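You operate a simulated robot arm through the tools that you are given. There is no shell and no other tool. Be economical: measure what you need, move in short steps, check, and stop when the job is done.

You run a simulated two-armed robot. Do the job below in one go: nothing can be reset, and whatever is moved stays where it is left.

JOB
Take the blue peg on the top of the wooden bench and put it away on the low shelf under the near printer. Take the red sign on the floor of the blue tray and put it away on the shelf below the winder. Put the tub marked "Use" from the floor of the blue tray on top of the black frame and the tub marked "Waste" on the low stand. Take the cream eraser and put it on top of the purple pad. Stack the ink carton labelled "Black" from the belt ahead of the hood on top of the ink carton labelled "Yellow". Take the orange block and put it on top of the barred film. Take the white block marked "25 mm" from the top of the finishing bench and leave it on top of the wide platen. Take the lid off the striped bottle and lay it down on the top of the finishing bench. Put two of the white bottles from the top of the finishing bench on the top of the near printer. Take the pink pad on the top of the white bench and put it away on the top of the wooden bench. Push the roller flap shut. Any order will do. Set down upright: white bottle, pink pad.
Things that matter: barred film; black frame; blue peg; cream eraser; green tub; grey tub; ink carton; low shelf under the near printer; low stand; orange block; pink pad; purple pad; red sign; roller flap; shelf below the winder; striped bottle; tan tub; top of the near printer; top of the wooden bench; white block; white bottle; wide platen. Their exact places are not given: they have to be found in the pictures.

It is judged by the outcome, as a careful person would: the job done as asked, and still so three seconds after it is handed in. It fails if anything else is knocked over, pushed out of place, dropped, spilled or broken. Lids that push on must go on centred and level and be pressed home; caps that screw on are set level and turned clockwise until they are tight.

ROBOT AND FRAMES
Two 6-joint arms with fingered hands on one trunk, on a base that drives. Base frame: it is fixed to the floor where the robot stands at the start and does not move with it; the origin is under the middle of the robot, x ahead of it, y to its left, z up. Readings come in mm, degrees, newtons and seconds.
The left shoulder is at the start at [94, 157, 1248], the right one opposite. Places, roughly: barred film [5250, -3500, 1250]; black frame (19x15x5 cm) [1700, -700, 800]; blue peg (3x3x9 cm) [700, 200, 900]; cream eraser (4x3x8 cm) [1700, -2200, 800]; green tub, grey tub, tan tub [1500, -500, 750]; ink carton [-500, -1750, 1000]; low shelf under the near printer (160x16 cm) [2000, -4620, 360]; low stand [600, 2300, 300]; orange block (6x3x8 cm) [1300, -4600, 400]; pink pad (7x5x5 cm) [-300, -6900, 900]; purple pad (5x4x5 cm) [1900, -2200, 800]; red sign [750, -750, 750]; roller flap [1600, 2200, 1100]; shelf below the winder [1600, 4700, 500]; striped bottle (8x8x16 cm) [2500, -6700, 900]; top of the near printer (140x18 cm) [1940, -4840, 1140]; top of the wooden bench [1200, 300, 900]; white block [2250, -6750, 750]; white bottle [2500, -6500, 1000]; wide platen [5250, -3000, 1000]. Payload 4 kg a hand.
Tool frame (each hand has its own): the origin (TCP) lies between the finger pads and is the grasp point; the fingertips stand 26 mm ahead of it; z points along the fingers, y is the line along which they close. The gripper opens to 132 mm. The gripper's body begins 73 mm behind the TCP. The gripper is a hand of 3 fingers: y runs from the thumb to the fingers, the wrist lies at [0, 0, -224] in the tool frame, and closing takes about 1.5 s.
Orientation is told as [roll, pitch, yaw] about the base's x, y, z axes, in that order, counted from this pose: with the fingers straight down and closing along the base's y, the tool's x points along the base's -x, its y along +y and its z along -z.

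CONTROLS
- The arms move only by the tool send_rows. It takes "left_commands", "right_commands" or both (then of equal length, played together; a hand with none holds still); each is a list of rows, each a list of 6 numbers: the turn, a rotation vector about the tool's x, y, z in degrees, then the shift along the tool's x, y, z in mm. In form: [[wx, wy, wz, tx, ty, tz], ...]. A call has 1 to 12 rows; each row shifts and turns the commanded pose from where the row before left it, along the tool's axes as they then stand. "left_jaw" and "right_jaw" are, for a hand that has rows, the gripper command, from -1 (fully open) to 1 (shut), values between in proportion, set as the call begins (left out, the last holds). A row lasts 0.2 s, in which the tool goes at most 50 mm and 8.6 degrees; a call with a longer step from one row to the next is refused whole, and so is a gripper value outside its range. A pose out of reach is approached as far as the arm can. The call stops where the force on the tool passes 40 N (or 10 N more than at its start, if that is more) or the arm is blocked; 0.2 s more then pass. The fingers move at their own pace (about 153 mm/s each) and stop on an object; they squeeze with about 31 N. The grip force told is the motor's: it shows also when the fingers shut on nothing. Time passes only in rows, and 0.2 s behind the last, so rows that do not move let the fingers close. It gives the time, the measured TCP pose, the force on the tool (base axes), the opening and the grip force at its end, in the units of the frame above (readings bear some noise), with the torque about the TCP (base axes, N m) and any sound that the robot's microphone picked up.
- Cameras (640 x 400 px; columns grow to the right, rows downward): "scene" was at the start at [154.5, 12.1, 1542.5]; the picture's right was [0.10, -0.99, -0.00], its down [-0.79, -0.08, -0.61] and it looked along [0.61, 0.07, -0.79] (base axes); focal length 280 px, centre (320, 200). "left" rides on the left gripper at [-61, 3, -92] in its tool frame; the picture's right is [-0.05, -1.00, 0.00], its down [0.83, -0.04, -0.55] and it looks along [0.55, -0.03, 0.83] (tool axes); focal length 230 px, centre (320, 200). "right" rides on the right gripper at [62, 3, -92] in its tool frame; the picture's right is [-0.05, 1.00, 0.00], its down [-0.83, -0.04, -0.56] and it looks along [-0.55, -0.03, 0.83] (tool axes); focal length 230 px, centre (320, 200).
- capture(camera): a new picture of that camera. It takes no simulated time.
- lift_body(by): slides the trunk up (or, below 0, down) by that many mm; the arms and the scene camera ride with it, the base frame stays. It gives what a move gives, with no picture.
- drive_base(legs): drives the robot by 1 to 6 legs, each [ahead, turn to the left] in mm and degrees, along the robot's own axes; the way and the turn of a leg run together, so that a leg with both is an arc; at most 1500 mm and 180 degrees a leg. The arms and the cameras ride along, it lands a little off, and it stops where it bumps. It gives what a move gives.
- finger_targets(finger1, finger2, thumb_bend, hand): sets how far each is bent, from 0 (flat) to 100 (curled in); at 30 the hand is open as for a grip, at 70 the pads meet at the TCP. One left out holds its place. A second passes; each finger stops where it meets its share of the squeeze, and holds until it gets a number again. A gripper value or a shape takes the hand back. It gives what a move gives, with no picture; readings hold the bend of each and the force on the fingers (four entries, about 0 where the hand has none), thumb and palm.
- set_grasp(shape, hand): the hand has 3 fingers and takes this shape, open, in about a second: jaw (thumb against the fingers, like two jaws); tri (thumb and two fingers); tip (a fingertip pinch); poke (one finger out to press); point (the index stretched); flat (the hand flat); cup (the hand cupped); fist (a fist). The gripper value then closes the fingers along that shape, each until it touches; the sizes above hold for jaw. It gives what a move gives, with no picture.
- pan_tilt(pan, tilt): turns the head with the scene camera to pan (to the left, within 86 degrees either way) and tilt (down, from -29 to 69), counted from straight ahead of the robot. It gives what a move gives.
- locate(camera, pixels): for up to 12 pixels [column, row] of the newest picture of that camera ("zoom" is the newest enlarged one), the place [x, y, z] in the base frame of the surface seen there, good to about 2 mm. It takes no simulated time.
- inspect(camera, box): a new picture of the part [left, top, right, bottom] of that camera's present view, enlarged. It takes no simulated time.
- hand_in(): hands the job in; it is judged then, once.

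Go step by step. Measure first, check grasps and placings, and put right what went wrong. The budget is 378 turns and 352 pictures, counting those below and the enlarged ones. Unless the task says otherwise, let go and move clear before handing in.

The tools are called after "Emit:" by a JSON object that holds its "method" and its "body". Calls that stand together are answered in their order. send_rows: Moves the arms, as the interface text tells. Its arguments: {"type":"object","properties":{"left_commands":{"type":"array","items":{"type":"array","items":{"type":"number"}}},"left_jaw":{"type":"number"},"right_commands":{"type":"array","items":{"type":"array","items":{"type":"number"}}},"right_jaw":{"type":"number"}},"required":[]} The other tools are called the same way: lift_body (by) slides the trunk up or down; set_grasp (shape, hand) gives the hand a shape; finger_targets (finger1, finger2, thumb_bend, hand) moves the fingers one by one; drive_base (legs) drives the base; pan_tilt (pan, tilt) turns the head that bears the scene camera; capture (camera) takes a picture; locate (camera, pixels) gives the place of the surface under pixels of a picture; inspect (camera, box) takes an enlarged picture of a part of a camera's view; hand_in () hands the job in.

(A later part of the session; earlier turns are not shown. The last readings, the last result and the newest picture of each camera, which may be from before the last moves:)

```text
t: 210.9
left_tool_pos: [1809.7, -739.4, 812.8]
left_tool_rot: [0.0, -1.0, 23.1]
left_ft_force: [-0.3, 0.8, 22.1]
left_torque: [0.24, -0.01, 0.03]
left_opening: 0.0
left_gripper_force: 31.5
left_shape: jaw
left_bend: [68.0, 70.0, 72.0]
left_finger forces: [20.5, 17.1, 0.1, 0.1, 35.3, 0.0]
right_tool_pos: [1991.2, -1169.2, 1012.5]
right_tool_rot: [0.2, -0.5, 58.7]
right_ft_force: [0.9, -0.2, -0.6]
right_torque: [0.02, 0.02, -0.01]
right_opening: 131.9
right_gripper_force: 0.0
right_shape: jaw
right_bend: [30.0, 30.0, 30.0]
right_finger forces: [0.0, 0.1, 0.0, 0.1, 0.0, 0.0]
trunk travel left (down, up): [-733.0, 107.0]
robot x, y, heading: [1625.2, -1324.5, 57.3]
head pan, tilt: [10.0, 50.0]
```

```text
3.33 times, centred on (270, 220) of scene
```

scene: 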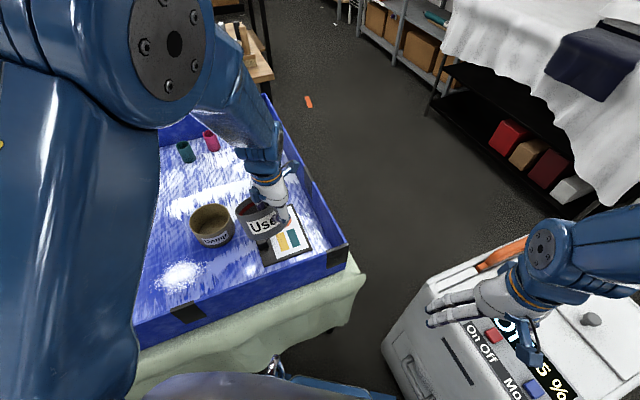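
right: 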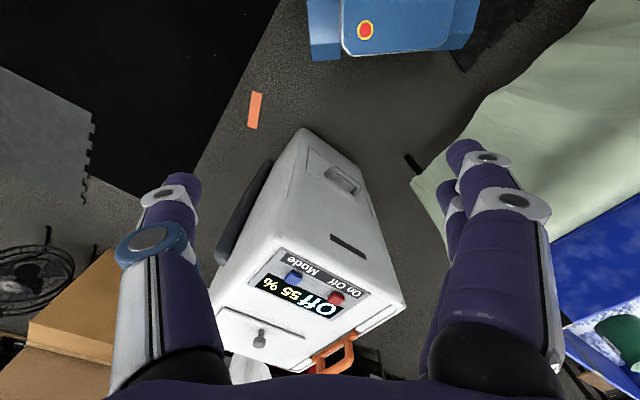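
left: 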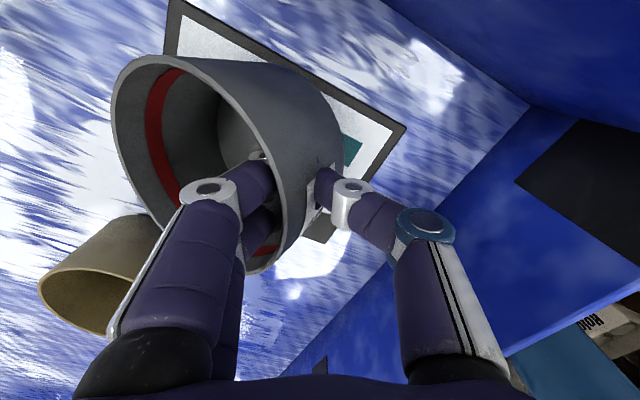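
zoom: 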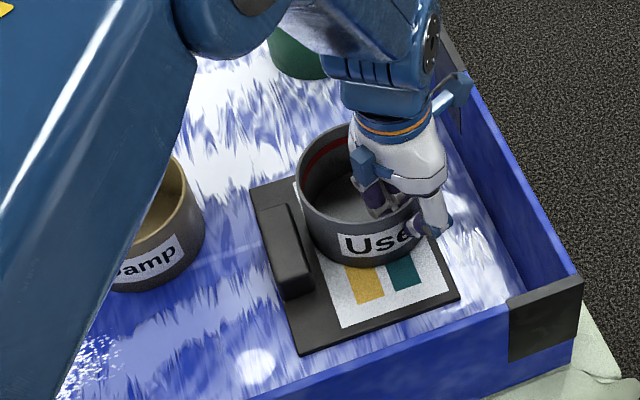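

It is flat on the frame. I release partly and rise straight up.

Emit:
{"method": "send_rows", "body": {"left_commands": [[0, 0, 0, 0, 0, -1], [0, 0, 0, 0, 0, 0], [0, 0, 0, 0, 0, 0], [0, 0, 0, 0, 0, 0]], "left_jaw": 0.2}}

Emit:
{"method": "send_rows", "body": {"left_commands": [[0, 0, 0, 0, 0, -15], [0, 0, 0, 0, 0, -30], [0, 0, 0, 0, 0, -40], [0, 0, 0, 0, 0, -40], [0, 0, 0, 0, 0, -40]]}}

Emit:
{"method": "capture", "body": {"camera": "left"}}

```text
t: 211.9
left_tool_pos: [1810.4, -739.2, 810.8]
left_tool_rot: [-0.1, -0.8, 23.0]
left_ft_force: [0.4, 0.0, -0.1]
left_torque: [-0.05, -0.02, -0.01]
left_opening: 52.1
left_gripper_force: 0.0
left_shape: jaw
left_bend: [73.0, 73.0, 70.0]
left_finger forces: [0.0, 0.0, 0.1, 0.1, 0.0, 0.0]
right_tool_pos: [1991.2, -1166.0, 1010.6]
right_tool_rot: [0.2, -0.2, 58.6]
right_ft_force: [0.3, -0.7, -0.2]
right_torque: [0.0, -0.01, -0.05]
right_opening: 132.1
right_gripper_force: 0.1
right_shape: jaw
right_bend: [30.0, 30.0, 30.0]
right_finger forces: [0.0, 0.0, 0.0, 0.1, 0.0, 0.0]
trunk travel left (down, up): [-733.0, 107.0]
robot x, y, heading: [1625.4, -1327.4, 57.2]
head pan, tilt: [10.0, 50.0]
```

```text
t: 213.1
left_tool_pos: [1806.5, -739.1, 977.3]
left_tool_rot: [-0.1, -0.9, 23.1]
left_ft_force: [0.6, 0.7, 0.4]
left_torque: [0.02, -0.03, 0.0]
left_opening: 52.4
left_gripper_force: 0.1
left_shape: jaw
left_bend: [73.0, 73.0, 70.0]
left_finger forces: [0.0, 0.0, 0.1, 0.0, 0.0, 0.1]
right_tool_pos: [1990.9, -1167.0, 1011.2]
right_tool_rot: [0.2, -0.4, 58.7]
right_ft_force: [-0.1, -0.5, 0.5]
right_torque: [0.02, -0.01, -0.04]
right_opening: 131.9
right_gripper_force: 0.1
right_shape: jaw
right_bend: [30.0, 30.0, 30.0]
right_finger forces: [0.1, 0.1, 0.0, 0.0, 0.0, 0.0]
trunk travel left (down, up): [-733.0, 107.0]
robot x, y, heading: [1627.9, -1322.3, 57.2]
head pan, tilt: [10.0, 50.0]
```

```text
240 pictures are left
```

left: 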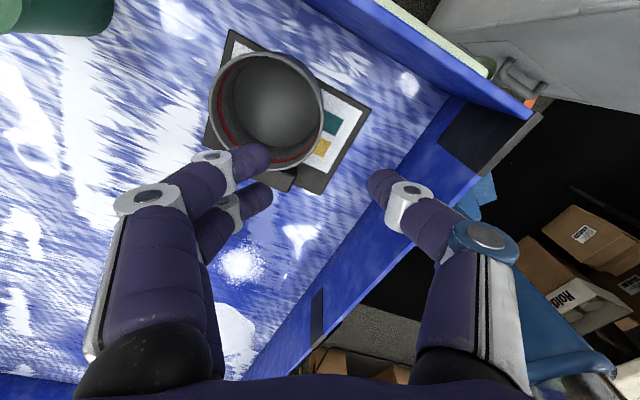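

Use tub is placed. Now I try reaching the green tub with the left hand from here.

Emit:
{"method": "send_rows", "body": {"left_commands": [[0, 0, 0, -13, 33, 0], [0, 0, 0, -13, 33, 0], [0, 0, 0, -13, 33, 0], [0, 0, 0, -13, 33, 0], [0, 0, 0, -13, 33, 0], [0, 0, 0, -13, 33, 0]], "left_jaw": -1}}

Emit:
{"method": "capture", "body": {"camera": "left"}}

```text
t: 213.9
left_tool_pos: [1797.1, -643.2, 987.0]
left_tool_rot: [0.4, -1.9, 23.1]
left_ft_force: [0.3, -0.1, -0.9]
left_torque: [0.05, -0.03, 0.02]
left_opening: 131.8
left_gripper_force: 0.1
left_shape: jaw
left_bend: [30.0, 30.0, 30.0]
left_finger forces: [0.0, 0.1, 0.0, 0.1, 0.1, 0.1]
right_tool_pos: [1992.8, -1164.0, 1012.8]
right_tool_rot: [0.1, -1.4, 58.9]
right_ft_force: [-0.2, 0.0, -0.8]
right_torque: [0.04, 0.04, -0.01]
right_opening: 132.1
right_gripper_force: 0.0
right_shape: jaw
right_bend: [30.0, 30.0, 30.0]
right_finger forces: [0.0, 0.0, 0.0, 0.0, 0.0, 0.1]
trunk travel left (down, up): [-733.0, 107.0]
robot x, y, heading: [1624.8, -1327.6, 56.9]
head pan, tilt: [10.0, 50.0]
stopped in row 4 (left hand): the arm was blocked; the commanded pose is now the measured one
```

```text
239 pictures are left
```

left: 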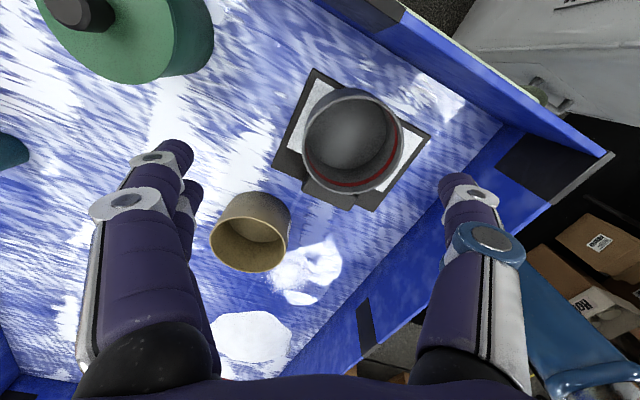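

Emit:
{"method": "send_rows", "body": {"left_commands": [[0, 0.6, 0, -13, 30, 0], [0, 0.6, 0, -13, 30, 0], [0, 0.6, 0, -13, 30, 0]]}}

Emit:
{"method": "send_rows", "body": {"left_commands": [[0, 0, 0, -10, 25, 0], [0, 0, 0, -10, 25, 0], [0, 0, 0, 0, 0, 0]]}}

Emit:
{"method": "capture", "body": {"camera": "left"}}

```text
t: 214.2
left_tool_pos: [1791.6, -644.4, 1000.3]
left_tool_rot: [1.1, -2.5, 22.9]
left_ft_force: [-0.2, 0.2, 0.2]
left_torque: [-0.01, -0.02, -0.03]
left_opening: 132.2
left_gripper_force: 0.1
left_shape: jaw
left_bend: [30.0, 30.0, 30.0]
left_finger forces: [0.0, 0.0, 0.1, 0.0, 0.0, 0.0]
right_tool_pos: [1995.3, -1160.0, 1011.3]
right_tool_rot: [0.1, -2.3, 59.0]
right_ft_force: [-0.8, 0.7, 0.1]
right_torque: [0.02, -0.03, 0.03]
right_opening: 132.0
right_gripper_force: 0.0
right_shape: jaw
right_bend: [30.0, 30.0, 30.0]
right_finger forces: [0.0, 0.0, 0.1, 0.0, 0.0, 0.0]
trunk travel left (down, up): [-733.0, 107.0]
robot x, y, heading: [1624.4, -1327.8, 57.1]
head pan, tilt: [10.0, 50.0]
stopped in row 1 (left hand): the arm was blocked; the commanded pose is now the measured one
```

```text
t: 214.6
left_tool_pos: [1782.4, -647.6, 1014.4]
left_tool_rot: [1.6, -3.5, 22.9]
left_ft_force: [-0.4, -0.1, 0.0]
left_torque: [0.01, -0.01, 0.01]
left_opening: 131.9
left_gripper_force: 0.0
left_shape: jaw
left_bend: [30.0, 30.0, 30.0]
left_finger forces: [0.0, 0.0, 0.0, 0.1, 0.0, 0.1]
right_tool_pos: [1997.7, -1157.0, 1012.0]
right_tool_rot: [0.0, -3.4, 59.1]
right_ft_force: [-0.7, -0.4, 0.7]
right_torque: [0.06, 0.01, -0.02]
right_opening: 131.9
right_gripper_force: 0.0
right_shape: jaw
right_bend: [30.0, 30.0, 30.0]
right_finger forces: [0.0, 0.1, 0.0, 0.0, 0.0, 0.0]
trunk travel left (down, up): [-733.0, 107.0]
robot x, y, heading: [1622.5, -1325.9, 57.0]
head pan, tilt: [10.0, 50.0]
stopped in row 1 (left hand): the arm was blocked; the commanded pose is now the measured one
```

```text
238 pictures are left
```

left: 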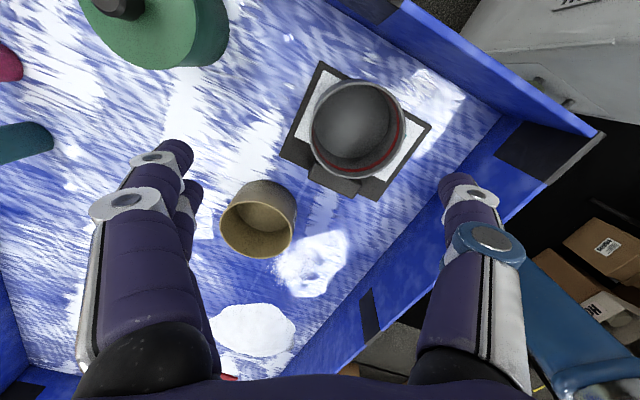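

Emit:
{"method": "pan_tilt", "body": {"pan": 40, "tilt": 45}}

Emit:
{"method": "capture", "body": {"camera": "scene"}}

Emit:
{"method": "capture", "body": {"camera": "right"}}

```text
t: 215.5
left_tool_pos: [1782.8, -646.8, 1012.6]
left_tool_rot: [1.6, -3.4, 22.8]
left_ft_force: [0.1, -0.9, -0.4]
left_torque: [0.01, 0.0, 0.0]
left_opening: 132.2
left_gripper_force: 0.0
left_shape: jaw
left_bend: [30.0, 30.0, 30.0]
left_finger forces: [0.0, 0.0, 0.0, 0.0, 0.0, 0.1]
right_tool_pos: [1997.0, -1156.5, 1012.4]
right_tool_rot: [0.1, -3.3, 59.2]
right_ft_force: [-0.5, -0.9, -0.9]
right_torque: [-0.01, -0.02, -0.01]
right_opening: 131.7
right_gripper_force: 0.1
right_shape: jaw
right_bend: [30.0, 30.0, 30.0]
right_finger forces: [0.0, 0.0, 0.0, 0.0, 0.0, 0.0]
trunk travel left (down, up): [-733.0, 107.0]
robot x, y, heading: [1625.7, -1325.5, 57.0]
head pan, tilt: [40.0, 45.0]
```

```text
237 pictures are left
```

scene: 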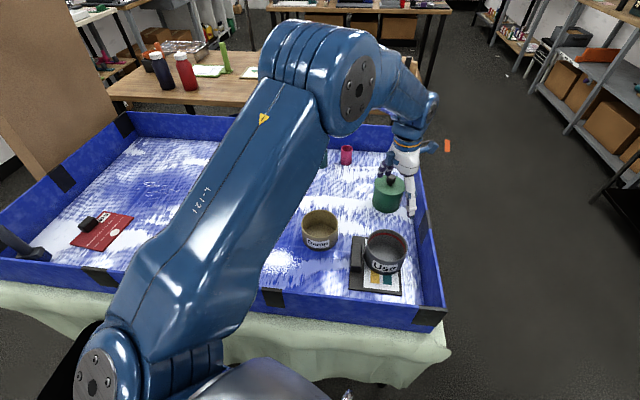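

```text
236 pictures are left
```

right: 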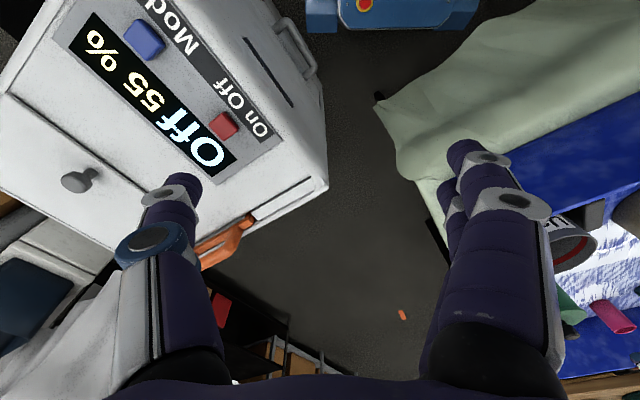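

The forward limit of the arm seems ~640 mm. The green tub must be reached from the tray's east side; I look for a path.

Emit:
{"method": "pan_tilt", "body": {"pan": -45, "tilt": 30}}

Emit:
{"method": "capture", "body": {"camera": "scene"}}

Emit:
{"method": "locate", "body": {"camera": "scene", "pixels": [[100, 250], [150, 150], [250, 100], [300, 180], [350, 150], [400, 140], [420, 200], [450, 150], [500, 150], [60, 330], [550, 250], [200, 200]]}}

```text
t: 217.1
left_tool_pos: [1782.5, -647.0, 1012.6]
left_tool_rot: [1.5, -3.4, 22.9]
left_ft_force: [0.1, -0.5, 0.7]
left_torque: [0.0, -0.01, 0.02]
left_opening: 132.1
left_gripper_force: 0.0
left_shape: jaw
left_bend: [30.0, 30.0, 30.0]
left_finger forces: [0.0, 0.1, 0.0, 0.0, 0.1, 0.1]
right_tool_pos: [1997.0, -1157.3, 1011.8]
right_tool_rot: [0.2, -3.3, 59.1]
right_ft_force: [0.9, 0.2, 0.2]
right_torque: [0.03, 0.0, 0.0]
right_opening: 132.1
right_gripper_force: 0.1
right_shape: jaw
right_bend: [30.0, 30.0, 30.0]
right_finger forces: [0.0, 0.0, 0.0, 0.0, 0.0, 0.1]
trunk travel left (down, up): [-733.0, 107.0]
robot x, y, heading: [1626.4, -1323.1, 57.0]
head pan, tilt: [-45.0, 30.0]
```

```text
235 pictures are left
```

scene: 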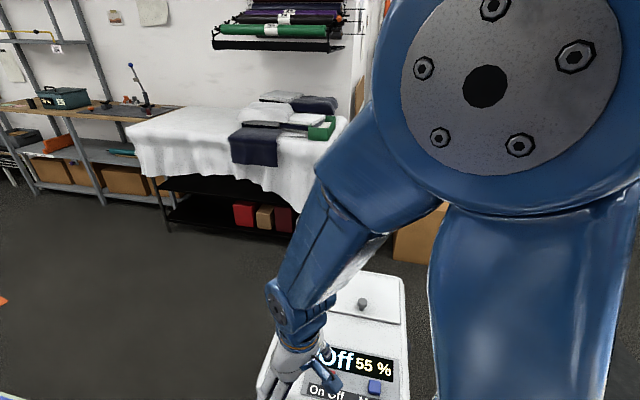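

```text
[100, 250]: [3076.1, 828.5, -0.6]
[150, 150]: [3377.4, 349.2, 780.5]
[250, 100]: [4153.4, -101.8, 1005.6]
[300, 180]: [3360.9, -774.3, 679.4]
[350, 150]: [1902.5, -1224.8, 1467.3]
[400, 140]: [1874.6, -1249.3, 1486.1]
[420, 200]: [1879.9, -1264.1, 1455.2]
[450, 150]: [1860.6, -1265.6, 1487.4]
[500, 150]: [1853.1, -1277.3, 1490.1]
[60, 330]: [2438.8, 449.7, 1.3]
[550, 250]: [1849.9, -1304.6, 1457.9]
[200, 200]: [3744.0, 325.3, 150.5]
```

The floor east of the tray is wide open. I pull the left hand back to a compact pose and drive around the white machine.

Emit:
{"method": "send_rows", "body": {"left_commands": [[0, 1, 0, 23.8, -16, 0], [0, 1, 0, 23.8, -16, 0], [0, 1, 0, 23.8, -16, 0], [0, 0, 0, 23.8, -16, 0], [0, 0, 0, 23.8, -16, 0], [0, 0, 0, 23.8, -16, 0], [0, 0, 0, 23.8, -16, 0], [0, 0, -8, 12, 0, 0], [0, 0, -8, 0, 0, 0], [0, 0, -8, 0, 0, 0], [0, 0, -8, 0, 0, 0]], "left_jaw": 0}}

Emit:
{"method": "drive_base", "body": {"legs": [[0, -50], [0, -50]]}}

Emit:
{"method": "pan_tilt", "body": {"pan": 30, "tilt": 35}}

Emit:
{"method": "capture", "body": {"camera": "scene"}}

```text
t: 219.5
left_tool_pos: [1662.9, -820.4, 1006.5]
left_tool_rot: [1.1, -1.2, 55.0]
left_ft_force: [0.5, -0.3, 0.1]
left_torque: [0.01, 0.01, 0.01]
left_opening: 66.6
left_gripper_force: 0.0
left_shape: jaw
left_bend: [73.0, 73.0, 70.0]
left_finger forces: [0.1, 0.1, 0.0, 0.0, 0.1, 0.0]
right_tool_pos: [1996.4, -1157.3, 1012.0]
right_tool_rot: [0.1, -3.3, 59.1]
right_ft_force: [0.4, -0.1, 0.7]
right_torque: [0.0, 0.01, 0.01]
right_opening: 132.0
right_gripper_force: 0.1
right_shape: jaw
right_bend: [30.0, 30.0, 30.0]
right_finger forces: [0.0, 0.0, 0.1, 0.1, 0.0, 0.1]
trunk travel left (down, up): [-733.0, 107.0]
robot x, y, heading: [1621.5, -1326.4, 57.0]
head pan, tilt: [-45.0, 30.0]
```

```text
t: 221.9
left_tool_pos: [1961.9, -992.2, 1021.8]
left_tool_rot: [1.1, -3.2, 11.7]
left_ft_force: [0.1, -0.1, -0.2]
left_torque: [0.03, -0.02, -0.04]
left_opening: 65.9
left_gripper_force: 0.2
left_shape: jaw
left_bend: [73.0, 73.0, 70.0]
left_finger forces: [0.0, 0.0, 0.0, 0.0, 0.0, 0.1]
right_tool_pos: [2010.2, -1458.3, 1010.9]
right_tool_rot: [0.1, -2.6, 15.8]
right_ft_force: [0.0, 0.2, 0.4]
right_torque: [0.01, 0.02, 0.03]
right_opening: 131.6
right_gripper_force: 0.0
right_shape: jaw
right_bend: [30.0, 30.0, 30.0]
right_finger forces: [0.0, 0.1, 0.1, 0.0, 0.0, 0.0]
trunk travel left (down, up): [-733.0, 107.0]
robot x, y, heading: [1622.8, -1323.8, 14.0]
head pan, tilt: [-45.0, 30.0]
stopped in leg 1: the robot was blocked; the commanded pose is now the measured one
```

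```text
t: 223.4
left_tool_pos: [1963.9, -991.9, 1021.4]
left_tool_rot: [1.1, -3.2, 11.8]
left_ft_force: [0.2, 0.6, -0.1]
left_torque: [0.01, 0.0, 0.01]
left_opening: 66.0
left_gripper_force: 0.0
left_shape: jaw
left_bend: [73.0, 73.0, 70.0]
left_finger forces: [0.0, 0.0, 0.1, 0.0, 0.1, 0.0]
right_tool_pos: [2009.1, -1458.7, 1011.4]
right_tool_rot: [0.0, -2.6, 15.9]
right_ft_force: [0.5, 0.9, 1.1]
right_torque: [0.0, -0.01, -0.01]
right_opening: 132.1
right_gripper_force: 0.0
right_shape: jaw
right_bend: [30.0, 30.0, 30.0]
right_finger forces: [0.0, 0.1, 0.1, 0.0, 0.0, 0.0]
trunk travel left (down, up): [-733.0, 107.0]
robot x, y, heading: [1624.0, -1320.0, 14.0]
head pan, tilt: [30.0, 35.0]
```

```text
234 pictures are left
```

scene: 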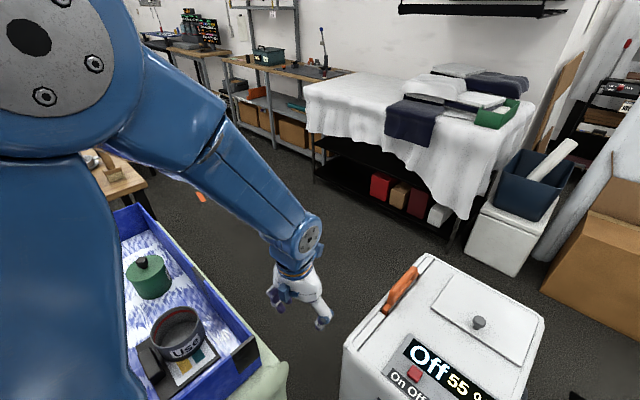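

Emit:
{"method": "locate", "body": {"camera": "scene", "pixels": [[470, 245], [510, 270], [545, 315], [425, 258], [545, 290], [440, 235], [600, 300], [315, 180], [345, 350], [540, 265]]}}

```text
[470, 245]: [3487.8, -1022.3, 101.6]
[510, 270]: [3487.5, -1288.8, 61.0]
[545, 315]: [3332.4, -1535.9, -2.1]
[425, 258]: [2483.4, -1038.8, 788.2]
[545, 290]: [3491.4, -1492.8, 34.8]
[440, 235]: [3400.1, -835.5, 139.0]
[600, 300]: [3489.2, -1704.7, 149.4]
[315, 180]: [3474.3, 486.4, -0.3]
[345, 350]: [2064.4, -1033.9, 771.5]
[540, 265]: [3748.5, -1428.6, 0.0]
```

East of the machine is free. I drive around: first to (2000,-1750).

Emit:
{"method": "drive_base", "body": {"legs": [[0, -30], [0, -33], [280, 0], [290, 0], [0, 25], [0, 24]]}}

```text
t: 226.9
left_tool_pos: [2049.3, -1412.8, 1023.5]
left_tool_rot: [1.1, -3.2, -47.2]
left_ft_force: [-0.1, -0.2, -0.4]
left_torque: [0.0, -0.03, 0.02]
left_opening: 65.7
left_gripper_force: 0.1
left_shape: jaw
left_bend: [73.0, 73.0, 70.0]
left_finger forces: [0.1, 0.0, 0.1, 0.1, 0.0, 0.0]
right_tool_pos: [1705.2, -1720.5, 1010.5]
right_tool_rot: [-0.1, -1.9, -43.3]
right_ft_force: [-0.1, 0.9, 0.6]
right_torque: [-0.01, -0.02, -0.01]
right_opening: 131.8
right_gripper_force: 0.0
right_shape: jaw
right_bend: [30.0, 30.0, 30.0]
right_finger forces: [0.0, 0.0, 0.1, 0.0, 0.1, 0.0]
trunk travel left (down, up): [-733.0, 107.0]
robot x, y, heading: [1625.4, -1316.6, -45.1]
head pan, tilt: [30.0, 35.0]
stopped in leg 2: the robot was blocked; the commanded pose is now the measured one
```

Emit:
{"method": "drive_base", "body": {"legs": [[0, -4], [280, 0], [290, 0]]}}

```text
t: 229.0
left_tool_pos: [2144.0, -1555.8, 1020.4]
left_tool_rot: [1.2, -3.8, -50.1]
left_ft_force: [-2.0, -0.7, 0.5]
left_torque: [0.0, -0.14, 0.02]
left_opening: 66.2
left_gripper_force: 0.1
left_shape: jaw
left_bend: [73.0, 73.0, 70.0]
left_finger forces: [0.1, 0.0, 0.1, 0.0, 0.0, 0.1]
right_tool_pos: [1770.5, -1836.1, 1000.3]
right_tool_rot: [0.2, 1.9, -46.0]
right_ft_force: [-1.0, -0.6, 0.0]
right_torque: [-0.01, -0.17, 0.0]
right_opening: 132.0
right_gripper_force: 0.1
right_shape: jaw
right_bend: [30.0, 30.0, 30.0]
right_finger forces: [0.0, 0.1, 0.0, 0.0, 0.1, 0.0]
trunk travel left (down, up): [-733.0, 107.0]
robot x, y, heading: [1693.1, -1420.7, -46.1]
head pan, tilt: [30.0, 35.0]
stopped in leg 2: the robot was blocked; the commanded pose is now the measured one
```

Emit:
{"method": "pan_tilt", "body": {"pan": -20, "tilt": 65}}

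Emit:
{"method": "capture", "body": {"camera": "scene"}}

Emit:
{"method": "capture", "body": {"camera": "left"}}

Emit:
{"method": "locate", "body": {"camera": "left", "pixels": [[150, 20], [250, 30], [250, 120], [320, 80], [420, 100], [330, 20], [420, 20], [500, 60], [200, 80], [280, 200]]}}

```text
t: 230.2
left_tool_pos: [2147.5, -1550.6, 1018.0]
left_tool_rot: [0.7, -3.9, -50.0]
left_ft_force: [-0.2, 0.3, 0.0]
left_torque: [0.02, 0.02, -0.01]
left_opening: 65.9
left_gripper_force: 0.0
left_shape: jaw
left_bend: [73.0, 73.0, 70.0]
left_finger forces: [0.0, 0.0, 0.0, 0.0, 0.0, 0.0]
right_tool_pos: [1776.1, -1830.7, 1002.5]
right_tool_rot: [-0.4, 1.8, -46.1]
right_ft_force: [-0.1, -0.1, 0.5]
right_torque: [0.0, 0.02, 0.0]
right_opening: 132.0
right_gripper_force: 0.0
right_shape: jaw
right_bend: [30.0, 30.0, 30.0]
right_finger forces: [0.0, 0.0, 0.1, 0.0, 0.0, 0.0]
trunk travel left (down, up): [-733.0, 107.0]
robot x, y, heading: [1695.1, -1418.5, -46.0]
head pan, tilt: [-20.0, 65.0]
```

```text
233 pictures are left
```

scene: 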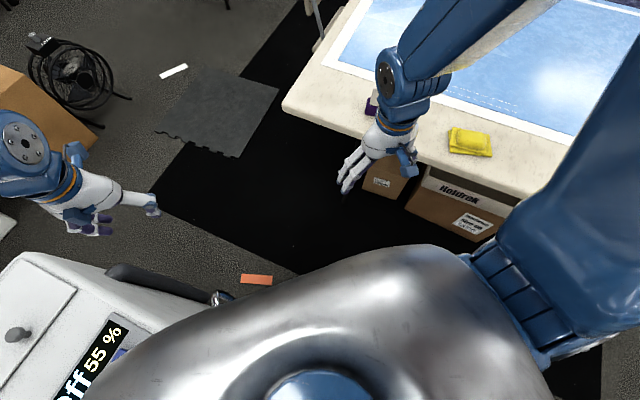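

```text
232 pictures are left
```

left: 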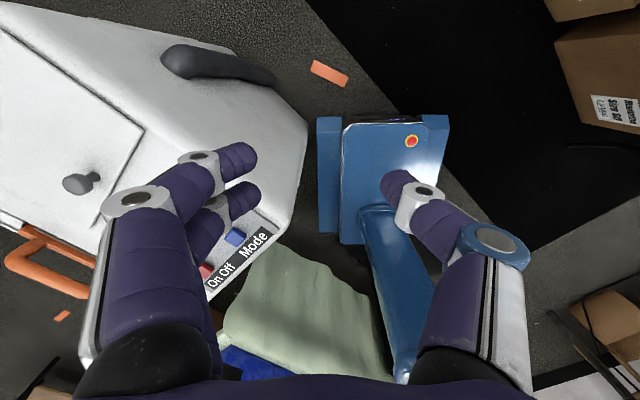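

```text
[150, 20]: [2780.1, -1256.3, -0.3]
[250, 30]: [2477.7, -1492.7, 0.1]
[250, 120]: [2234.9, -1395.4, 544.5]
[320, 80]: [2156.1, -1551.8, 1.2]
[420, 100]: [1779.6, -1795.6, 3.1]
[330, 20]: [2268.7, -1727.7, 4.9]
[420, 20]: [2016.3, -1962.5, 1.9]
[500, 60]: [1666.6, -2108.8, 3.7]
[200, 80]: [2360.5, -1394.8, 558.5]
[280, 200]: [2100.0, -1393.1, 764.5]
```

The base's front-left corner is right at the machine. I back off and take a wider path (along y≈-1740).

Emit:
{"method": "drive_base", "body": {"legs": [[-120, 0], [0, -34]]}}

Emit:
{"method": "drive_base", "body": {"legs": [[200, 0], [200, 0], [0, 27]]}}

Emit:
{"method": "drive_base", "body": {"legs": [[0, 27], [0, 27]]}}

```text
t: 232.6
left_tool_pos: [1981.8, -1594.8, 1028.1]
left_tool_rot: [0.8, -5.2, -70.7]
left_ft_force: [-1.0, -0.6, 0.5]
left_torque: [-0.02, 0.0, -0.02]
left_opening: 65.8
left_gripper_force: 0.0
left_shape: jaw
left_bend: [73.0, 73.0, 70.0]
left_finger forces: [0.0, 0.1, 0.0, 0.0, 0.1, 0.0]
right_tool_pos: [1542.9, -1738.6, 1009.6]
right_tool_rot: [-0.4, -0.2, -67.0]
right_ft_force: [0.5, 0.0, -0.5]
right_torque: [0.09, 0.03, 0.0]
right_opening: 131.8
right_gripper_force: 0.0
right_shape: jaw
right_bend: [30.0, 30.0, 30.0]
right_finger forces: [0.0, 0.1, 0.1, 0.0, 0.0, 0.0]
trunk travel left (down, up): [-733.0, 107.0]
robot x, y, heading: [1614.2, -1334.0, -64.9]
head pan, tilt: [-20.0, 65.0]
stopped in leg 2: the robot was blocked; the commanded pose is now the measured one
```

```text
t: 236.8
left_tool_pos: [2226.0, -1760.5, 1028.7]
left_tool_rot: [0.7, -5.6, -44.1]
left_ft_force: [-0.6, 0.9, -0.1]
left_torque: [-0.02, 0.0, 0.0]
left_opening: 65.9
left_gripper_force: 0.1
left_shape: jaw
left_bend: [73.0, 73.0, 70.0]
left_finger forces: [0.0, 0.1, 0.0, 0.0, 0.1, 0.1]
right_tool_pos: [1895.1, -2084.9, 1011.0]
right_tool_rot: [-0.5, 0.7, -40.4]
right_ft_force: [-0.3, 0.0, 0.7]
right_torque: [-0.02, -0.01, -0.01]
right_opening: 131.8
right_gripper_force: 0.2
right_shape: jaw
right_bend: [30.0, 30.0, 30.0]
right_finger forces: [0.0, 0.0, 0.0, 0.1, 0.0, 0.1]
trunk travel left (down, up): [-733.0, 107.0]
robot x, y, heading: [1784.1, -1696.9, -38.4]
head pan, tilt: [-20.0, 65.0]
```

```text
t: 240.0
left_tool_pos: [2069.5, -1402.3, 1012.3]
left_tool_rot: [0.7, -3.4, 7.1]
left_ft_force: [0.5, 0.3, -0.6]
left_torque: [-0.03, 0.0, -0.02]
left_opening: 66.0
left_gripper_force: 0.0
left_shape: jaw
left_bend: [73.0, 73.0, 70.0]
left_finger forces: [0.0, 0.1, 0.0, 0.0, 0.0, 0.1]
right_tool_pos: [2156.0, -1851.3, 1012.1]
right_tool_rot: [-0.6, 0.5, 10.5]
right_ft_force: [-0.5, -0.6, -0.8]
right_torque: [-0.02, 0.0, -0.01]
right_opening: 131.9
right_gripper_force: 0.0
right_shape: jaw
right_bend: [30.0, 30.0, 30.0]
right_finger forces: [0.0, 0.1, 0.0, 0.1, 0.1, 0.1]
trunk travel left (down, up): [-733.0, 107.0]
robot x, y, heading: [1784.3, -1699.5, 13.1]
head pan, tilt: [-20.0, 65.0]
stopped in leg 2: the robot was blocked; the commanded pose is now the measured one
```

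Emit:
{"method": "drive_base", "body": {"legs": [[0, -14], [250, 0], [250, 0], [250, 0], [250, 0]]}}

Emit:
{"method": "drive_base", "body": {"legs": [[0, 30], [0, 30], [0, 30]]}}

```text
t: 246.9
left_tool_pos: [3120.9, -1491.5, 1012.5]
left_tool_rot: [0.6, -3.8, -6.7]
left_ft_force: [-0.1, 0.0, 0.4]
left_torque: [0.01, -0.05, -0.01]
left_opening: 65.9
left_gripper_force: 0.1
left_shape: jaw
left_bend: [73.0, 73.0, 70.0]
left_finger forces: [0.0, 0.1, 0.1, 0.0, 0.1, 0.1]
right_tool_pos: [3096.3, -1948.4, 1012.3]
right_tool_rot: [-0.4, 0.3, -3.2]
right_ft_force: [-0.2, 0.3, 1.1]
right_torque: [-0.03, -0.05, 0.01]
right_opening: 131.9
right_gripper_force: 0.1
right_shape: jaw
right_bend: [30.0, 30.0, 30.0]
right_finger forces: [0.0, 0.0, 0.1, 0.0, 0.0, 0.1]
trunk travel left (down, up): [-733.0, 107.0]
robot x, y, heading: [2776.6, -1712.5, -1.0]
head pan, tilt: [-20.0, 65.0]
```

```text
t: 250.5
left_tool_pos: [2764.5, -1295.1, 1012.0]
left_tool_rot: [0.9, -4.9, 53.6]
left_ft_force: [0.2, -0.3, 0.5]
left_torque: [-0.02, -0.05, -0.01]
left_opening: 66.1
left_gripper_force: 0.1
left_shape: jaw
left_bend: [73.0, 73.0, 70.0]
left_finger forces: [0.0, 0.0, 0.0, 0.0, 0.0, 0.1]
right_tool_pos: [3145.9, -1543.6, 1011.4]
right_tool_rot: [-0.3, -0.9, 57.0]
right_ft_force: [-0.9, 0.0, 0.2]
right_torque: [0.01, -0.02, -0.01]
right_opening: 131.9
right_gripper_force: 0.1
right_shape: jaw
right_bend: [30.0, 30.0, 30.0]
right_finger forces: [0.1, 0.0, 0.0, 0.0, 0.0, 0.0]
trunk travel left (down, up): [-733.0, 107.0]
robot x, y, heading: [2781.2, -1714.6, 59.1]
head pan, tilt: [-20.0, 65.0]
stopped in leg 2: the robot was blocked; the commanded pose is now the measured one
```

Emit:
{"method": "drive_base", "body": {"legs": [[0, 15], [0, 16], [250, 0], [250, 0], [250, 0], [250, 0]]}}

Emit:
{"method": "drive_base", "body": {"legs": [[150, 0], [0, 25], [0, 25]]}}

Emit:
{"method": "drive_base", "body": {"legs": [[0, 20], [0, 20], [150, 0], [150, 0]]}}

Emit:
{"method": "pan_tilt", "body": {"pan": 0, "tilt": 45}}

Emit:
{"method": "capture", "body": {"camera": "scene"}}

```text
t: 253.4
left_tool_pos: [2550.5, -1336.0, 1017.6]
left_tool_rot: [1.3, -6.3, 84.0]
left_ft_force: [-0.2, -0.4, 0.1]
left_torque: [-0.01, 0.0, 0.0]
left_opening: 66.1
left_gripper_force: 0.1
left_shape: jaw
left_bend: [73.0, 73.0, 70.0]
left_finger forces: [0.0, 0.1, 0.0, 0.0, 0.0, 0.0]
right_tool_pos: [3006.1, -1346.8, 1015.1]
right_tool_rot: [-0.3, -1.1, 87.4]
right_ft_force: [-0.1, -0.1, -0.9]
right_torque: [0.06, -0.01, -0.01]
right_opening: 131.9
right_gripper_force: 0.1
right_shape: jaw
right_bend: [30.0, 30.0, 30.0]
right_finger forces: [0.1, 0.1, 0.2, 0.1, 0.0, 0.0]
trunk travel left (down, up): [-733.0, 107.0]
robot x, y, heading: [2780.5, -1670.8, 91.2]
head pan, tilt: [-20.0, 65.0]
stopped in leg 3: the robot was blocked; the commanded pose is now the measured one
```

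```text
t: 254.7
left_tool_pos: [2549.9, -1233.2, 981.1]
left_tool_rot: [0.8, -1.1, 85.5]
left_ft_force: [1.5, -0.8, 0.8]
left_torque: [0.03, 0.17, -0.02]
left_opening: 66.1
left_gripper_force: 0.0
left_shape: jaw
left_bend: [73.0, 73.0, 70.0]
left_finger forces: [0.1, 0.0, 0.1, 0.0, 0.0, 0.0]
right_tool_pos: [3005.0, -1231.1, 977.2]
right_tool_rot: [-0.4, 5.3, 88.9]
right_ft_force: [1.7, -1.7, 1.5]
right_torque: [0.12, 0.16, 0.01]
right_opening: 132.0
right_gripper_force: 0.0
right_shape: jaw
right_bend: [30.0, 30.0, 30.0]
right_finger forces: [0.0, 0.0, 0.0, 0.0, 0.0, 0.0]
trunk travel left (down, up): [-733.0, 107.0]
robot x, y, heading: [2793.4, -1638.1, 93.1]
head pan, tilt: [-20.0, 65.0]
stopped in leg 1: the robot was blocked; the commanded pose is now the measured one
```

```text
t: 255.7
left_tool_pos: [2522.7, -1291.7, 995.6]
left_tool_rot: [0.7, -3.5, 89.6]
left_ft_force: [1.0, -0.1, 0.3]
left_torque: [0.05, 0.02, -0.01]
left_opening: 66.1
left_gripper_force: 0.1
left_shape: jaw
left_bend: [73.0, 73.0, 70.0]
left_finger forces: [0.0, 0.0, 0.1, 0.1, 0.1, 0.1]
right_tool_pos: [2974.2, -1254.9, 996.6]
right_tool_rot: [-0.7, 2.8, 93.1]
right_ft_force: [0.3, -0.6, -0.7]
right_torque: [0.06, 0.03, -0.02]
right_opening: 132.1
right_gripper_force: 0.1
right_shape: jaw
right_bend: [30.0, 30.0, 30.0]
right_finger forces: [0.0, 0.1, 0.0, 0.1, 0.0, 0.0]
trunk travel left (down, up): [-733.0, 107.0]
robot x, y, heading: [2796.7, -1637.4, 94.3]
head pan, tilt: [-20.0, 65.0]
stopped in leg 1: the robot was blocked; the commanded pose is now the measured one
```

```text
t: 256.6
left_tool_pos: [2519.9, -1282.1, 990.6]
left_tool_rot: [0.5, -2.9, 89.7]
left_ft_force: [0.9, 0.3, -0.7]
left_torque: [-0.03, 0.02, -0.03]
left_opening: 66.0
left_gripper_force: 0.1
left_shape: jaw
left_bend: [73.0, 73.0, 70.0]
left_finger forces: [0.1, 0.0, 0.0, 0.0, 0.0, 0.0]
right_tool_pos: [2971.1, -1246.4, 993.9]
right_tool_rot: [-0.9, 3.4, 93.1]
right_ft_force: [0.3, 0.4, -0.1]
right_torque: [0.0, -0.03, -0.01]
right_opening: 132.0
right_gripper_force: 0.1
right_shape: jaw
right_bend: [30.0, 30.0, 30.0]
right_finger forces: [0.0, 0.0, 0.0, 0.0, 0.0, 0.0]
trunk travel left (down, up): [-733.0, 107.0]
robot x, y, heading: [2798.7, -1635.2, 94.4]
head pan, tilt: [0.0, 45.0]
```

```text
231 pictures are left
```

scene: 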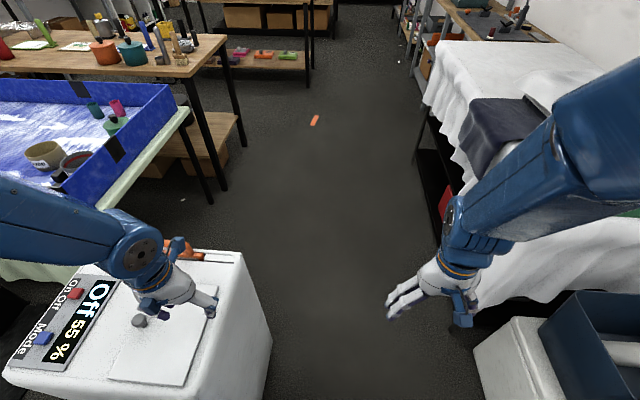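

Emit:
{"method": "locate", "body": {"camera": "scene", "pixels": [[268, 330], [265, 390], [245, 270], [477, 352], [478, 390], [540, 320], [300, 385], [420, 385], [360, 300], [440, 240], [215, 200]]}}

Emit:
{"method": "pan_tilt", "body": {"pan": 0, "tilt": 69}}

Emit:
{"method": "capture", "body": {"camera": "scene"}}

```text
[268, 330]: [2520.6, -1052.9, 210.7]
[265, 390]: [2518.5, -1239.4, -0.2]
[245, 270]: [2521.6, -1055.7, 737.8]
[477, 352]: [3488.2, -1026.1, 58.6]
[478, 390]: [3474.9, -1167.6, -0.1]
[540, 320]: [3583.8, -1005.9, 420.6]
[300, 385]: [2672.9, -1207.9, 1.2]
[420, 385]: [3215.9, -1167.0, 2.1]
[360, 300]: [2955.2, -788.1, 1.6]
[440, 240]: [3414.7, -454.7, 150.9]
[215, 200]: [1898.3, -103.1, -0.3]
```

```text
t: 257.4
left_tool_pos: [2519.3, -1284.0, 990.7]
left_tool_rot: [0.6, -3.0, 89.7]
left_ft_force: [-0.3, 0.0, 0.1]
left_torque: [0.0, -0.05, 0.02]
left_opening: 65.7
left_gripper_force: 0.0
left_shape: jaw
left_bend: [73.0, 73.0, 70.0]
left_finger forces: [0.1, 0.0, 0.1, 0.0, 0.0, 0.0]
right_tool_pos: [2970.8, -1246.7, 993.9]
right_tool_rot: [-0.8, 3.2, 93.1]
right_ft_force: [0.0, 0.4, -1.0]
right_torque: [0.0, 0.01, -0.02]
right_opening: 132.2
right_gripper_force: 0.3
right_shape: jaw
right_bend: [30.0, 30.0, 30.0]
right_finger forces: [0.1, 0.0, 0.0, 0.0, 0.0, 0.0]
trunk travel left (down, up): [-733.0, 107.0]
robot x, y, heading: [2792.1, -1631.5, 94.4]
head pan, tilt: [0.0, 68.8]
```

```text
230 pictures are left
```

scene: 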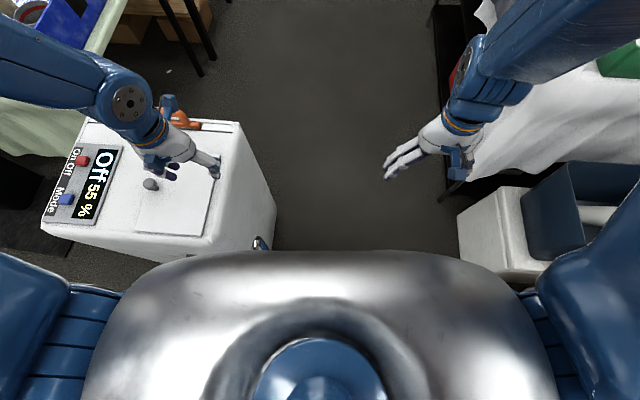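

Emit:
{"method": "capture", "body": {"camera": "left"}}

Emit:
{"method": "capture", "body": {"camera": "right"}}

```text
229 pictures are left
```

left: 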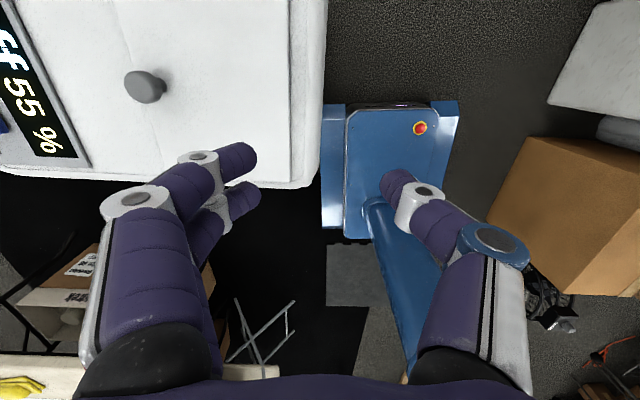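

```text
228 pictures are left
```

right: 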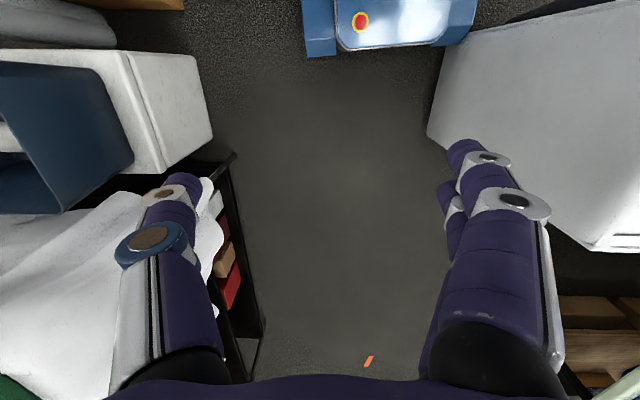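

Emit:
{"method": "locate", "body": {"camera": "left", "pixels": [[335, 200], [330, 120], [455, 115], [440, 200], [400, 105], [320, 150]]}}

Emit:
{"method": "locate", "body": {"camera": "right", "pixels": [[310, 45], [470, 30], [390, 45], [430, 130], [440, 45]]}}

```text
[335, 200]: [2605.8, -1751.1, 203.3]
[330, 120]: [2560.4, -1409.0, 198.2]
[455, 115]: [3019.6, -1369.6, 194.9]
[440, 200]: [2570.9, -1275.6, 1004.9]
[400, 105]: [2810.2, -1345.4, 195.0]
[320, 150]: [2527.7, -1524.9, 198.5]
```

```text
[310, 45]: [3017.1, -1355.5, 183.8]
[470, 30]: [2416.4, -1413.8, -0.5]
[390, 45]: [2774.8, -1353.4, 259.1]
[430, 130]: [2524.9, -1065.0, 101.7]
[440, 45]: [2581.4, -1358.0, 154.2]
```

The base is ~490 wide and its left-front corner touches the machine. I back up and shift right before going north.

Emit:
{"method": "drive_base", "body": {"legs": [[-150, 0], [0, -24]]}}

Emit:
{"method": "drive_base", "body": {"legs": [[200, 0], [200, 0], [0, 12], [200, 0], [200, 0]]}}

Emit:
{"method": "drive_base", "body": {"legs": [[200, 0], [200, 0]]}}

```text
t: 260.1
left_tool_pos: [2701.4, -1350.1, 992.5]
left_tool_rot: [0.4, -3.0, 65.1]
left_ft_force: [0.9, 0.4, -0.1]
left_torque: [-0.01, 0.03, -0.02]
left_opening: 66.1
left_gripper_force: 0.1
left_shape: jaw
left_bend: [73.0, 73.0, 70.0]
left_finger forces: [0.0, 0.1, 0.1, 0.1, 0.0, 0.0]
right_tool_pos: [3128.0, -1503.6, 994.3]
right_tool_rot: [-0.7, 3.2, 68.7]
right_ft_force: [0.9, -0.1, 0.4]
right_torque: [0.0, -0.02, 0.0]
right_opening: 132.0
right_gripper_force: 0.0
right_shape: jaw
right_bend: [30.0, 30.0, 30.0]
right_finger forces: [0.0, 0.0, 0.0, 0.0, 0.0, 0.0]
trunk travel left (down, up): [-733.0, 107.0]
robot x, y, heading: [2803.1, -1782.6, 69.6]
head pan, tilt: [0.0, 68.8]
```

```text
t: 263.5
left_tool_pos: [2792.2, -992.8, 1011.3]
left_tool_rot: [1.0, -8.0, 72.9]
left_ft_force: [-0.7, -0.7, 0.2]
left_torque: [0.0, -0.01, -0.02]
left_opening: 65.8
left_gripper_force: 0.0
left_shape: jaw
left_bend: [73.0, 73.0, 70.0]
left_finger forces: [0.0, 0.1, 0.1, 0.1, 0.1, 0.1]
right_tool_pos: [3226.7, -1140.0, 1010.8]
right_tool_rot: [-0.8, 0.4, 74.9]
right_ft_force: [-0.1, 0.0, 0.0]
right_torque: [0.01, -0.02, 0.0]
right_opening: 131.9
right_gripper_force: 0.1
right_shape: jaw
right_bend: [30.0, 30.0, 30.0]
right_finger forces: [0.0, 0.1, 0.0, 0.0, 0.0, 0.0]
trunk travel left (down, up): [-733.0, 107.0]
robot x, y, heading: [2943.3, -1408.4, 75.1]
head pan, tilt: [0.0, 68.8]
stopped in leg 3: the robot was blocked; the commanded pose is now the measured one
```

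```text
t: 266.3
left_tool_pos: [2894.8, -608.9, 1012.7]
left_tool_rot: [1.1, -8.3, 72.8]
left_ft_force: [-0.4, -0.3, 0.8]
left_torque: [0.06, -0.06, 0.01]
left_opening: 65.9
left_gripper_force: 0.0
left_shape: jaw
left_bend: [73.0, 73.0, 70.0]
left_finger forces: [0.1, 0.1, 0.0, 0.1, 0.1, 0.0]
right_tool_pos: [3330.2, -755.7, 1010.7]
right_tool_rot: [-0.8, 0.3, 74.8]
right_ft_force: [-0.4, -1.5, 0.4]
right_torque: [0.07, -0.04, -0.05]
right_opening: 131.9
right_gripper_force: 0.0
right_shape: jaw
right_bend: [30.0, 30.0, 30.0]
right_finger forces: [0.0, 0.1, 0.0, 0.0, 0.1, 0.0]
trunk travel left (down, up): [-733.0, 107.0]
robot x, y, heading: [3041.8, -1020.0, 75.5]
head pan, tilt: [0.0, 68.8]
```

Emit:
{"method": "drive_base", "body": {"legs": [[0, 22], [0, 22]]}}

Emit:
{"method": "drive_base", "body": {"legs": [[0, 22], [200, 0], [200, 0], [200, 0], [150, 0]]}}

Emit:
{"method": "drive_base", "body": {"legs": [[0, 18], [0, 20]]}}

Emit:
{"method": "pan_tilt", "body": {"pan": 0, "tilt": 50}}

Emit:
{"method": "capture", "body": {"camera": "scene"}}

```text
t: 269.1
left_tool_pos: [2653.7, -822.0, 1011.7]
left_tool_rot: [1.2, -7.4, 116.9]
left_ft_force: [0.5, -0.6, -0.6]
left_torque: [-0.02, -0.03, 0.0]
left_opening: 66.3
left_gripper_force: 0.0
left_shape: jaw
left_bend: [73.0, 73.0, 70.0]
left_finger forces: [0.0, 0.0, 0.1, 0.0, 0.1, 0.0]
right_tool_pos: [3070.0, -628.8, 1009.8]
right_tool_rot: [-0.7, 0.7, 118.7]
right_ft_force: [-0.1, 0.0, -1.0]
right_torque: [0.03, -0.01, -0.02]
right_opening: 131.9
right_gripper_force: 0.1
right_shape: jaw
right_bend: [30.0, 30.0, 30.0]
right_finger forces: [0.1, 0.0, 0.0, 0.0, 0.0, 0.0]
trunk travel left (down, up): [-733.0, 107.0]
robot x, y, heading: [3043.0, -1020.2, 118.9]
head pan, tilt: [0.0, 68.8]
```

```text
t: 271.4
left_tool_pos: [2585.3, -964.5, 1017.3]
left_tool_rot: [1.3, -9.3, 139.9]
left_ft_force: [0.5, -0.3, -0.4]
left_torque: [0.03, 0.01, 0.01]
left_opening: 66.1
left_gripper_force: 0.1
left_shape: jaw
left_bend: [73.0, 73.0, 70.0]
left_finger forces: [0.1, 0.0, 0.0, 0.0, 0.0, 0.0]
right_tool_pos: [2893.1, -627.5, 1015.7]
right_tool_rot: [-0.7, -0.6, 141.9]
right_ft_force: [0.0, 0.0, 1.4]
right_torque: [0.05, 0.04, 0.04]
right_opening: 132.2
right_gripper_force: 0.0
right_shape: jaw
right_bend: [30.0, 30.0, 30.0]
right_finger forces: [0.0, 0.0, 0.0, 0.0, 0.0, 0.1]
trunk travel left (down, up): [-733.0, 107.0]
robot x, y, heading: [3010.6, -988.4, 142.0]
head pan, tilt: [0.0, 68.8]
stopped in leg 2: the robot was blocked; the commanded pose is now the measured one
```

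```text
t: 274.0
left_tool_pos: [2652.8, -1232.2, 1012.4]
left_tool_rot: [1.4, -7.4, 178.4]
left_ft_force: [0.1, 0.3, -0.5]
left_torque: [0.0, 0.03, -0.02]
left_opening: 66.0
left_gripper_force: 0.0
left_shape: jaw
left_bend: [73.0, 73.0, 70.0]
left_finger forces: [0.0, 0.0, 0.0, 0.1, 0.1, 0.0]
right_tool_pos: [2681.1, -776.4, 1011.0]
right_tool_rot: [-0.8, 1.5, -179.7]
right_ft_force: [-0.1, 1.1, 0.1]
right_torque: [-0.01, 0.01, 0.01]
right_opening: 132.0
right_gripper_force: 0.0
right_shape: jaw
right_bend: [30.0, 30.0, 30.0]
right_finger forces: [0.0, 0.0, 0.1, 0.0, 0.0, 0.1]
trunk travel left (down, up): [-733.0, 107.0]
robot x, y, heading: [3013.5, -983.8, -179.0]
head pan, tilt: [0.0, 68.8]
```

```text
t: 274.8
left_tool_pos: [2650.3, -1232.7, 1012.1]
left_tool_rot: [1.5, -8.0, 179.0]
left_ft_force: [-0.6, 0.1, 0.4]
left_torque: [-0.02, 0.0, 0.0]
left_opening: 66.0
left_gripper_force: 0.1
left_shape: jaw
left_bend: [73.0, 73.0, 70.0]
left_finger forces: [0.0, 0.0, 0.1, 0.1, 0.0, 0.0]
right_tool_pos: [2678.8, -776.3, 1010.1]
right_tool_rot: [-0.3, 0.6, -178.8]
right_ft_force: [-0.9, -0.5, 0.4]
right_torque: [-0.02, -0.05, 0.05]
right_opening: 132.1
right_gripper_force: 0.0
right_shape: jaw
right_bend: [30.0, 30.0, 30.0]
right_finger forces: [0.1, 0.0, 0.1, 0.1, 0.0, 0.1]
trunk travel left (down, up): [-733.0, 107.0]
robot x, y, heading: [3008.7, -987.2, -179.5]
head pan, tilt: [0.0, 50.0]
```

```text
227 pictures are left
```

scene: 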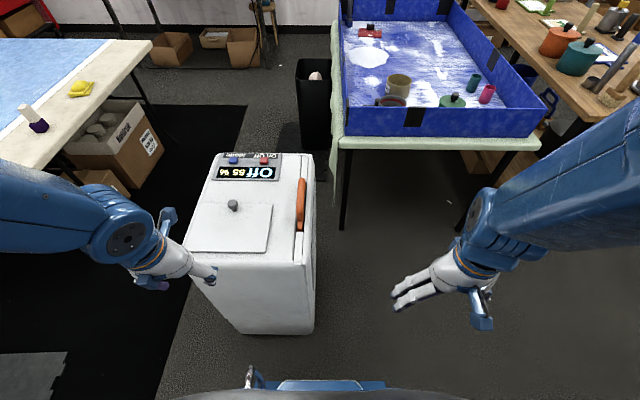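

Emit:
{"method": "drive_base", "body": {"legs": [[0, -20], [0, -20]]}}

Emit:
{"method": "drive_base", "body": {"legs": [[100, 0], [200, 0], [200, 0], [200, 0], [70, 0]]}}

```text
t: 275.8
left_tool_pos: [2635.0, -1199.7, 1013.2]
left_tool_rot: [1.9, -7.5, 174.4]
left_ft_force: [0.5, 0.7, 0.7]
left_torque: [-0.04, -0.03, 0.01]
left_opening: 65.9
left_gripper_force: 0.0
left_shape: jaw
left_bend: [73.0, 73.0, 70.0]
left_finger forces: [0.0, 0.0, 0.0, 0.0, 0.1, 0.0]
right_tool_pos: [2699.9, -747.4, 1009.7]
right_tool_rot: [-0.1, 1.5, 176.5]
right_ft_force: [-0.2, 0.4, 0.1]
right_torque: [0.0, -0.01, 0.01]
right_opening: 131.8
right_gripper_force: 0.1
right_shape: jaw
right_bend: [30.0, 30.0, 30.0]
right_finger forces: [0.0, 0.0, 0.0, 0.0, 0.1, 0.0]
trunk travel left (down, up): [-733.0, 107.0]
robot x, y, heading: [3009.4, -984.4, 176.3]
head pan, tilt: [0.0, 50.0]
stopped in leg 1: the robot was blocked; the commanded pose is now the measured one
```

```text
t: 277.9
left_tool_pos: [2455.3, -1197.1, 1015.6]
left_tool_rot: [1.2, -7.0, 176.0]
left_ft_force: [-0.1, 1.1, 0.5]
left_torque: [0.01, 0.01, -0.02]
left_opening: 65.6
left_gripper_force: 0.1
left_shape: jaw
left_bend: [73.0, 73.0, 70.0]
left_finger forces: [0.0, 0.0, 0.0, 0.1, 0.1, 0.0]
right_tool_pos: [2495.4, -743.8, 1013.0]
right_tool_rot: [-0.8, 3.4, 177.8]
right_ft_force: [0.5, -0.2, 0.4]
right_torque: [0.02, 0.0, 0.01]
right_opening: 132.1
right_gripper_force: 0.0
right_shape: jaw
right_bend: [30.0, 30.0, 30.0]
right_finger forces: [0.0, 0.0, 0.0, 0.1, 0.0, 0.0]
trunk travel left (down, up): [-733.0, 107.0]
robot x, y, heading: [2804.8, -967.1, -179.8]
head pan, tilt: [0.0, 50.0]
stopped in leg 2: the robot was blocked; the commanded pose is now the measured one
```

That bumped near the machine. I back up and check it.

Emit:
{"method": "drive_base", "body": {"legs": [[-200, 0]]}}

Emit:
{"method": "capture", "body": {"camera": "scene"}}

```text
t: 279.5
left_tool_pos: [2622.7, -1195.0, 1002.9]
left_tool_rot: [1.2, -5.2, 175.9]
left_ft_force: [-0.2, 0.1, -0.3]
left_torque: [-0.02, 0.03, 0.01]
left_opening: 65.8
left_gripper_force: 0.0
left_shape: jaw
left_bend: [73.0, 73.0, 70.0]
left_finger forces: [0.1, 0.0, 0.0, 0.1, 0.0, 0.0]
right_tool_pos: [2664.1, -742.0, 1004.2]
right_tool_rot: [-0.9, 5.2, 177.7]
right_ft_force: [1.5, -0.2, -0.1]
right_torque: [0.03, 0.08, -0.01]
right_opening: 132.1
right_gripper_force: 0.2
right_shape: jaw
right_bend: [30.0, 30.0, 30.0]
right_finger forces: [0.1, 0.0, 0.0, 0.1, 0.1, 0.1]
trunk travel left (down, up): [-733.0, 107.0]
robot x, y, heading: [3009.6, -961.8, -179.9]
head pan, tilt: [0.0, 50.0]
```

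```text
226 pictures are left
```

scene: 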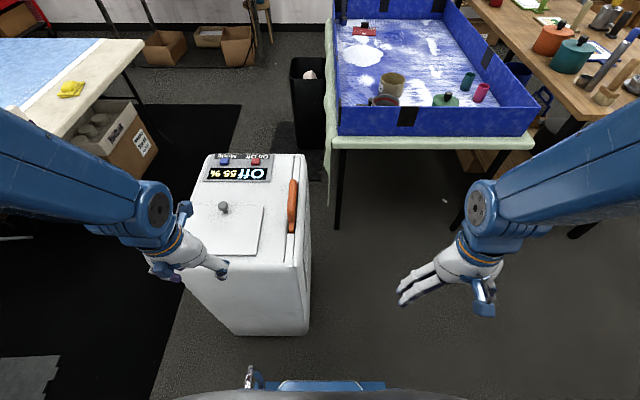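

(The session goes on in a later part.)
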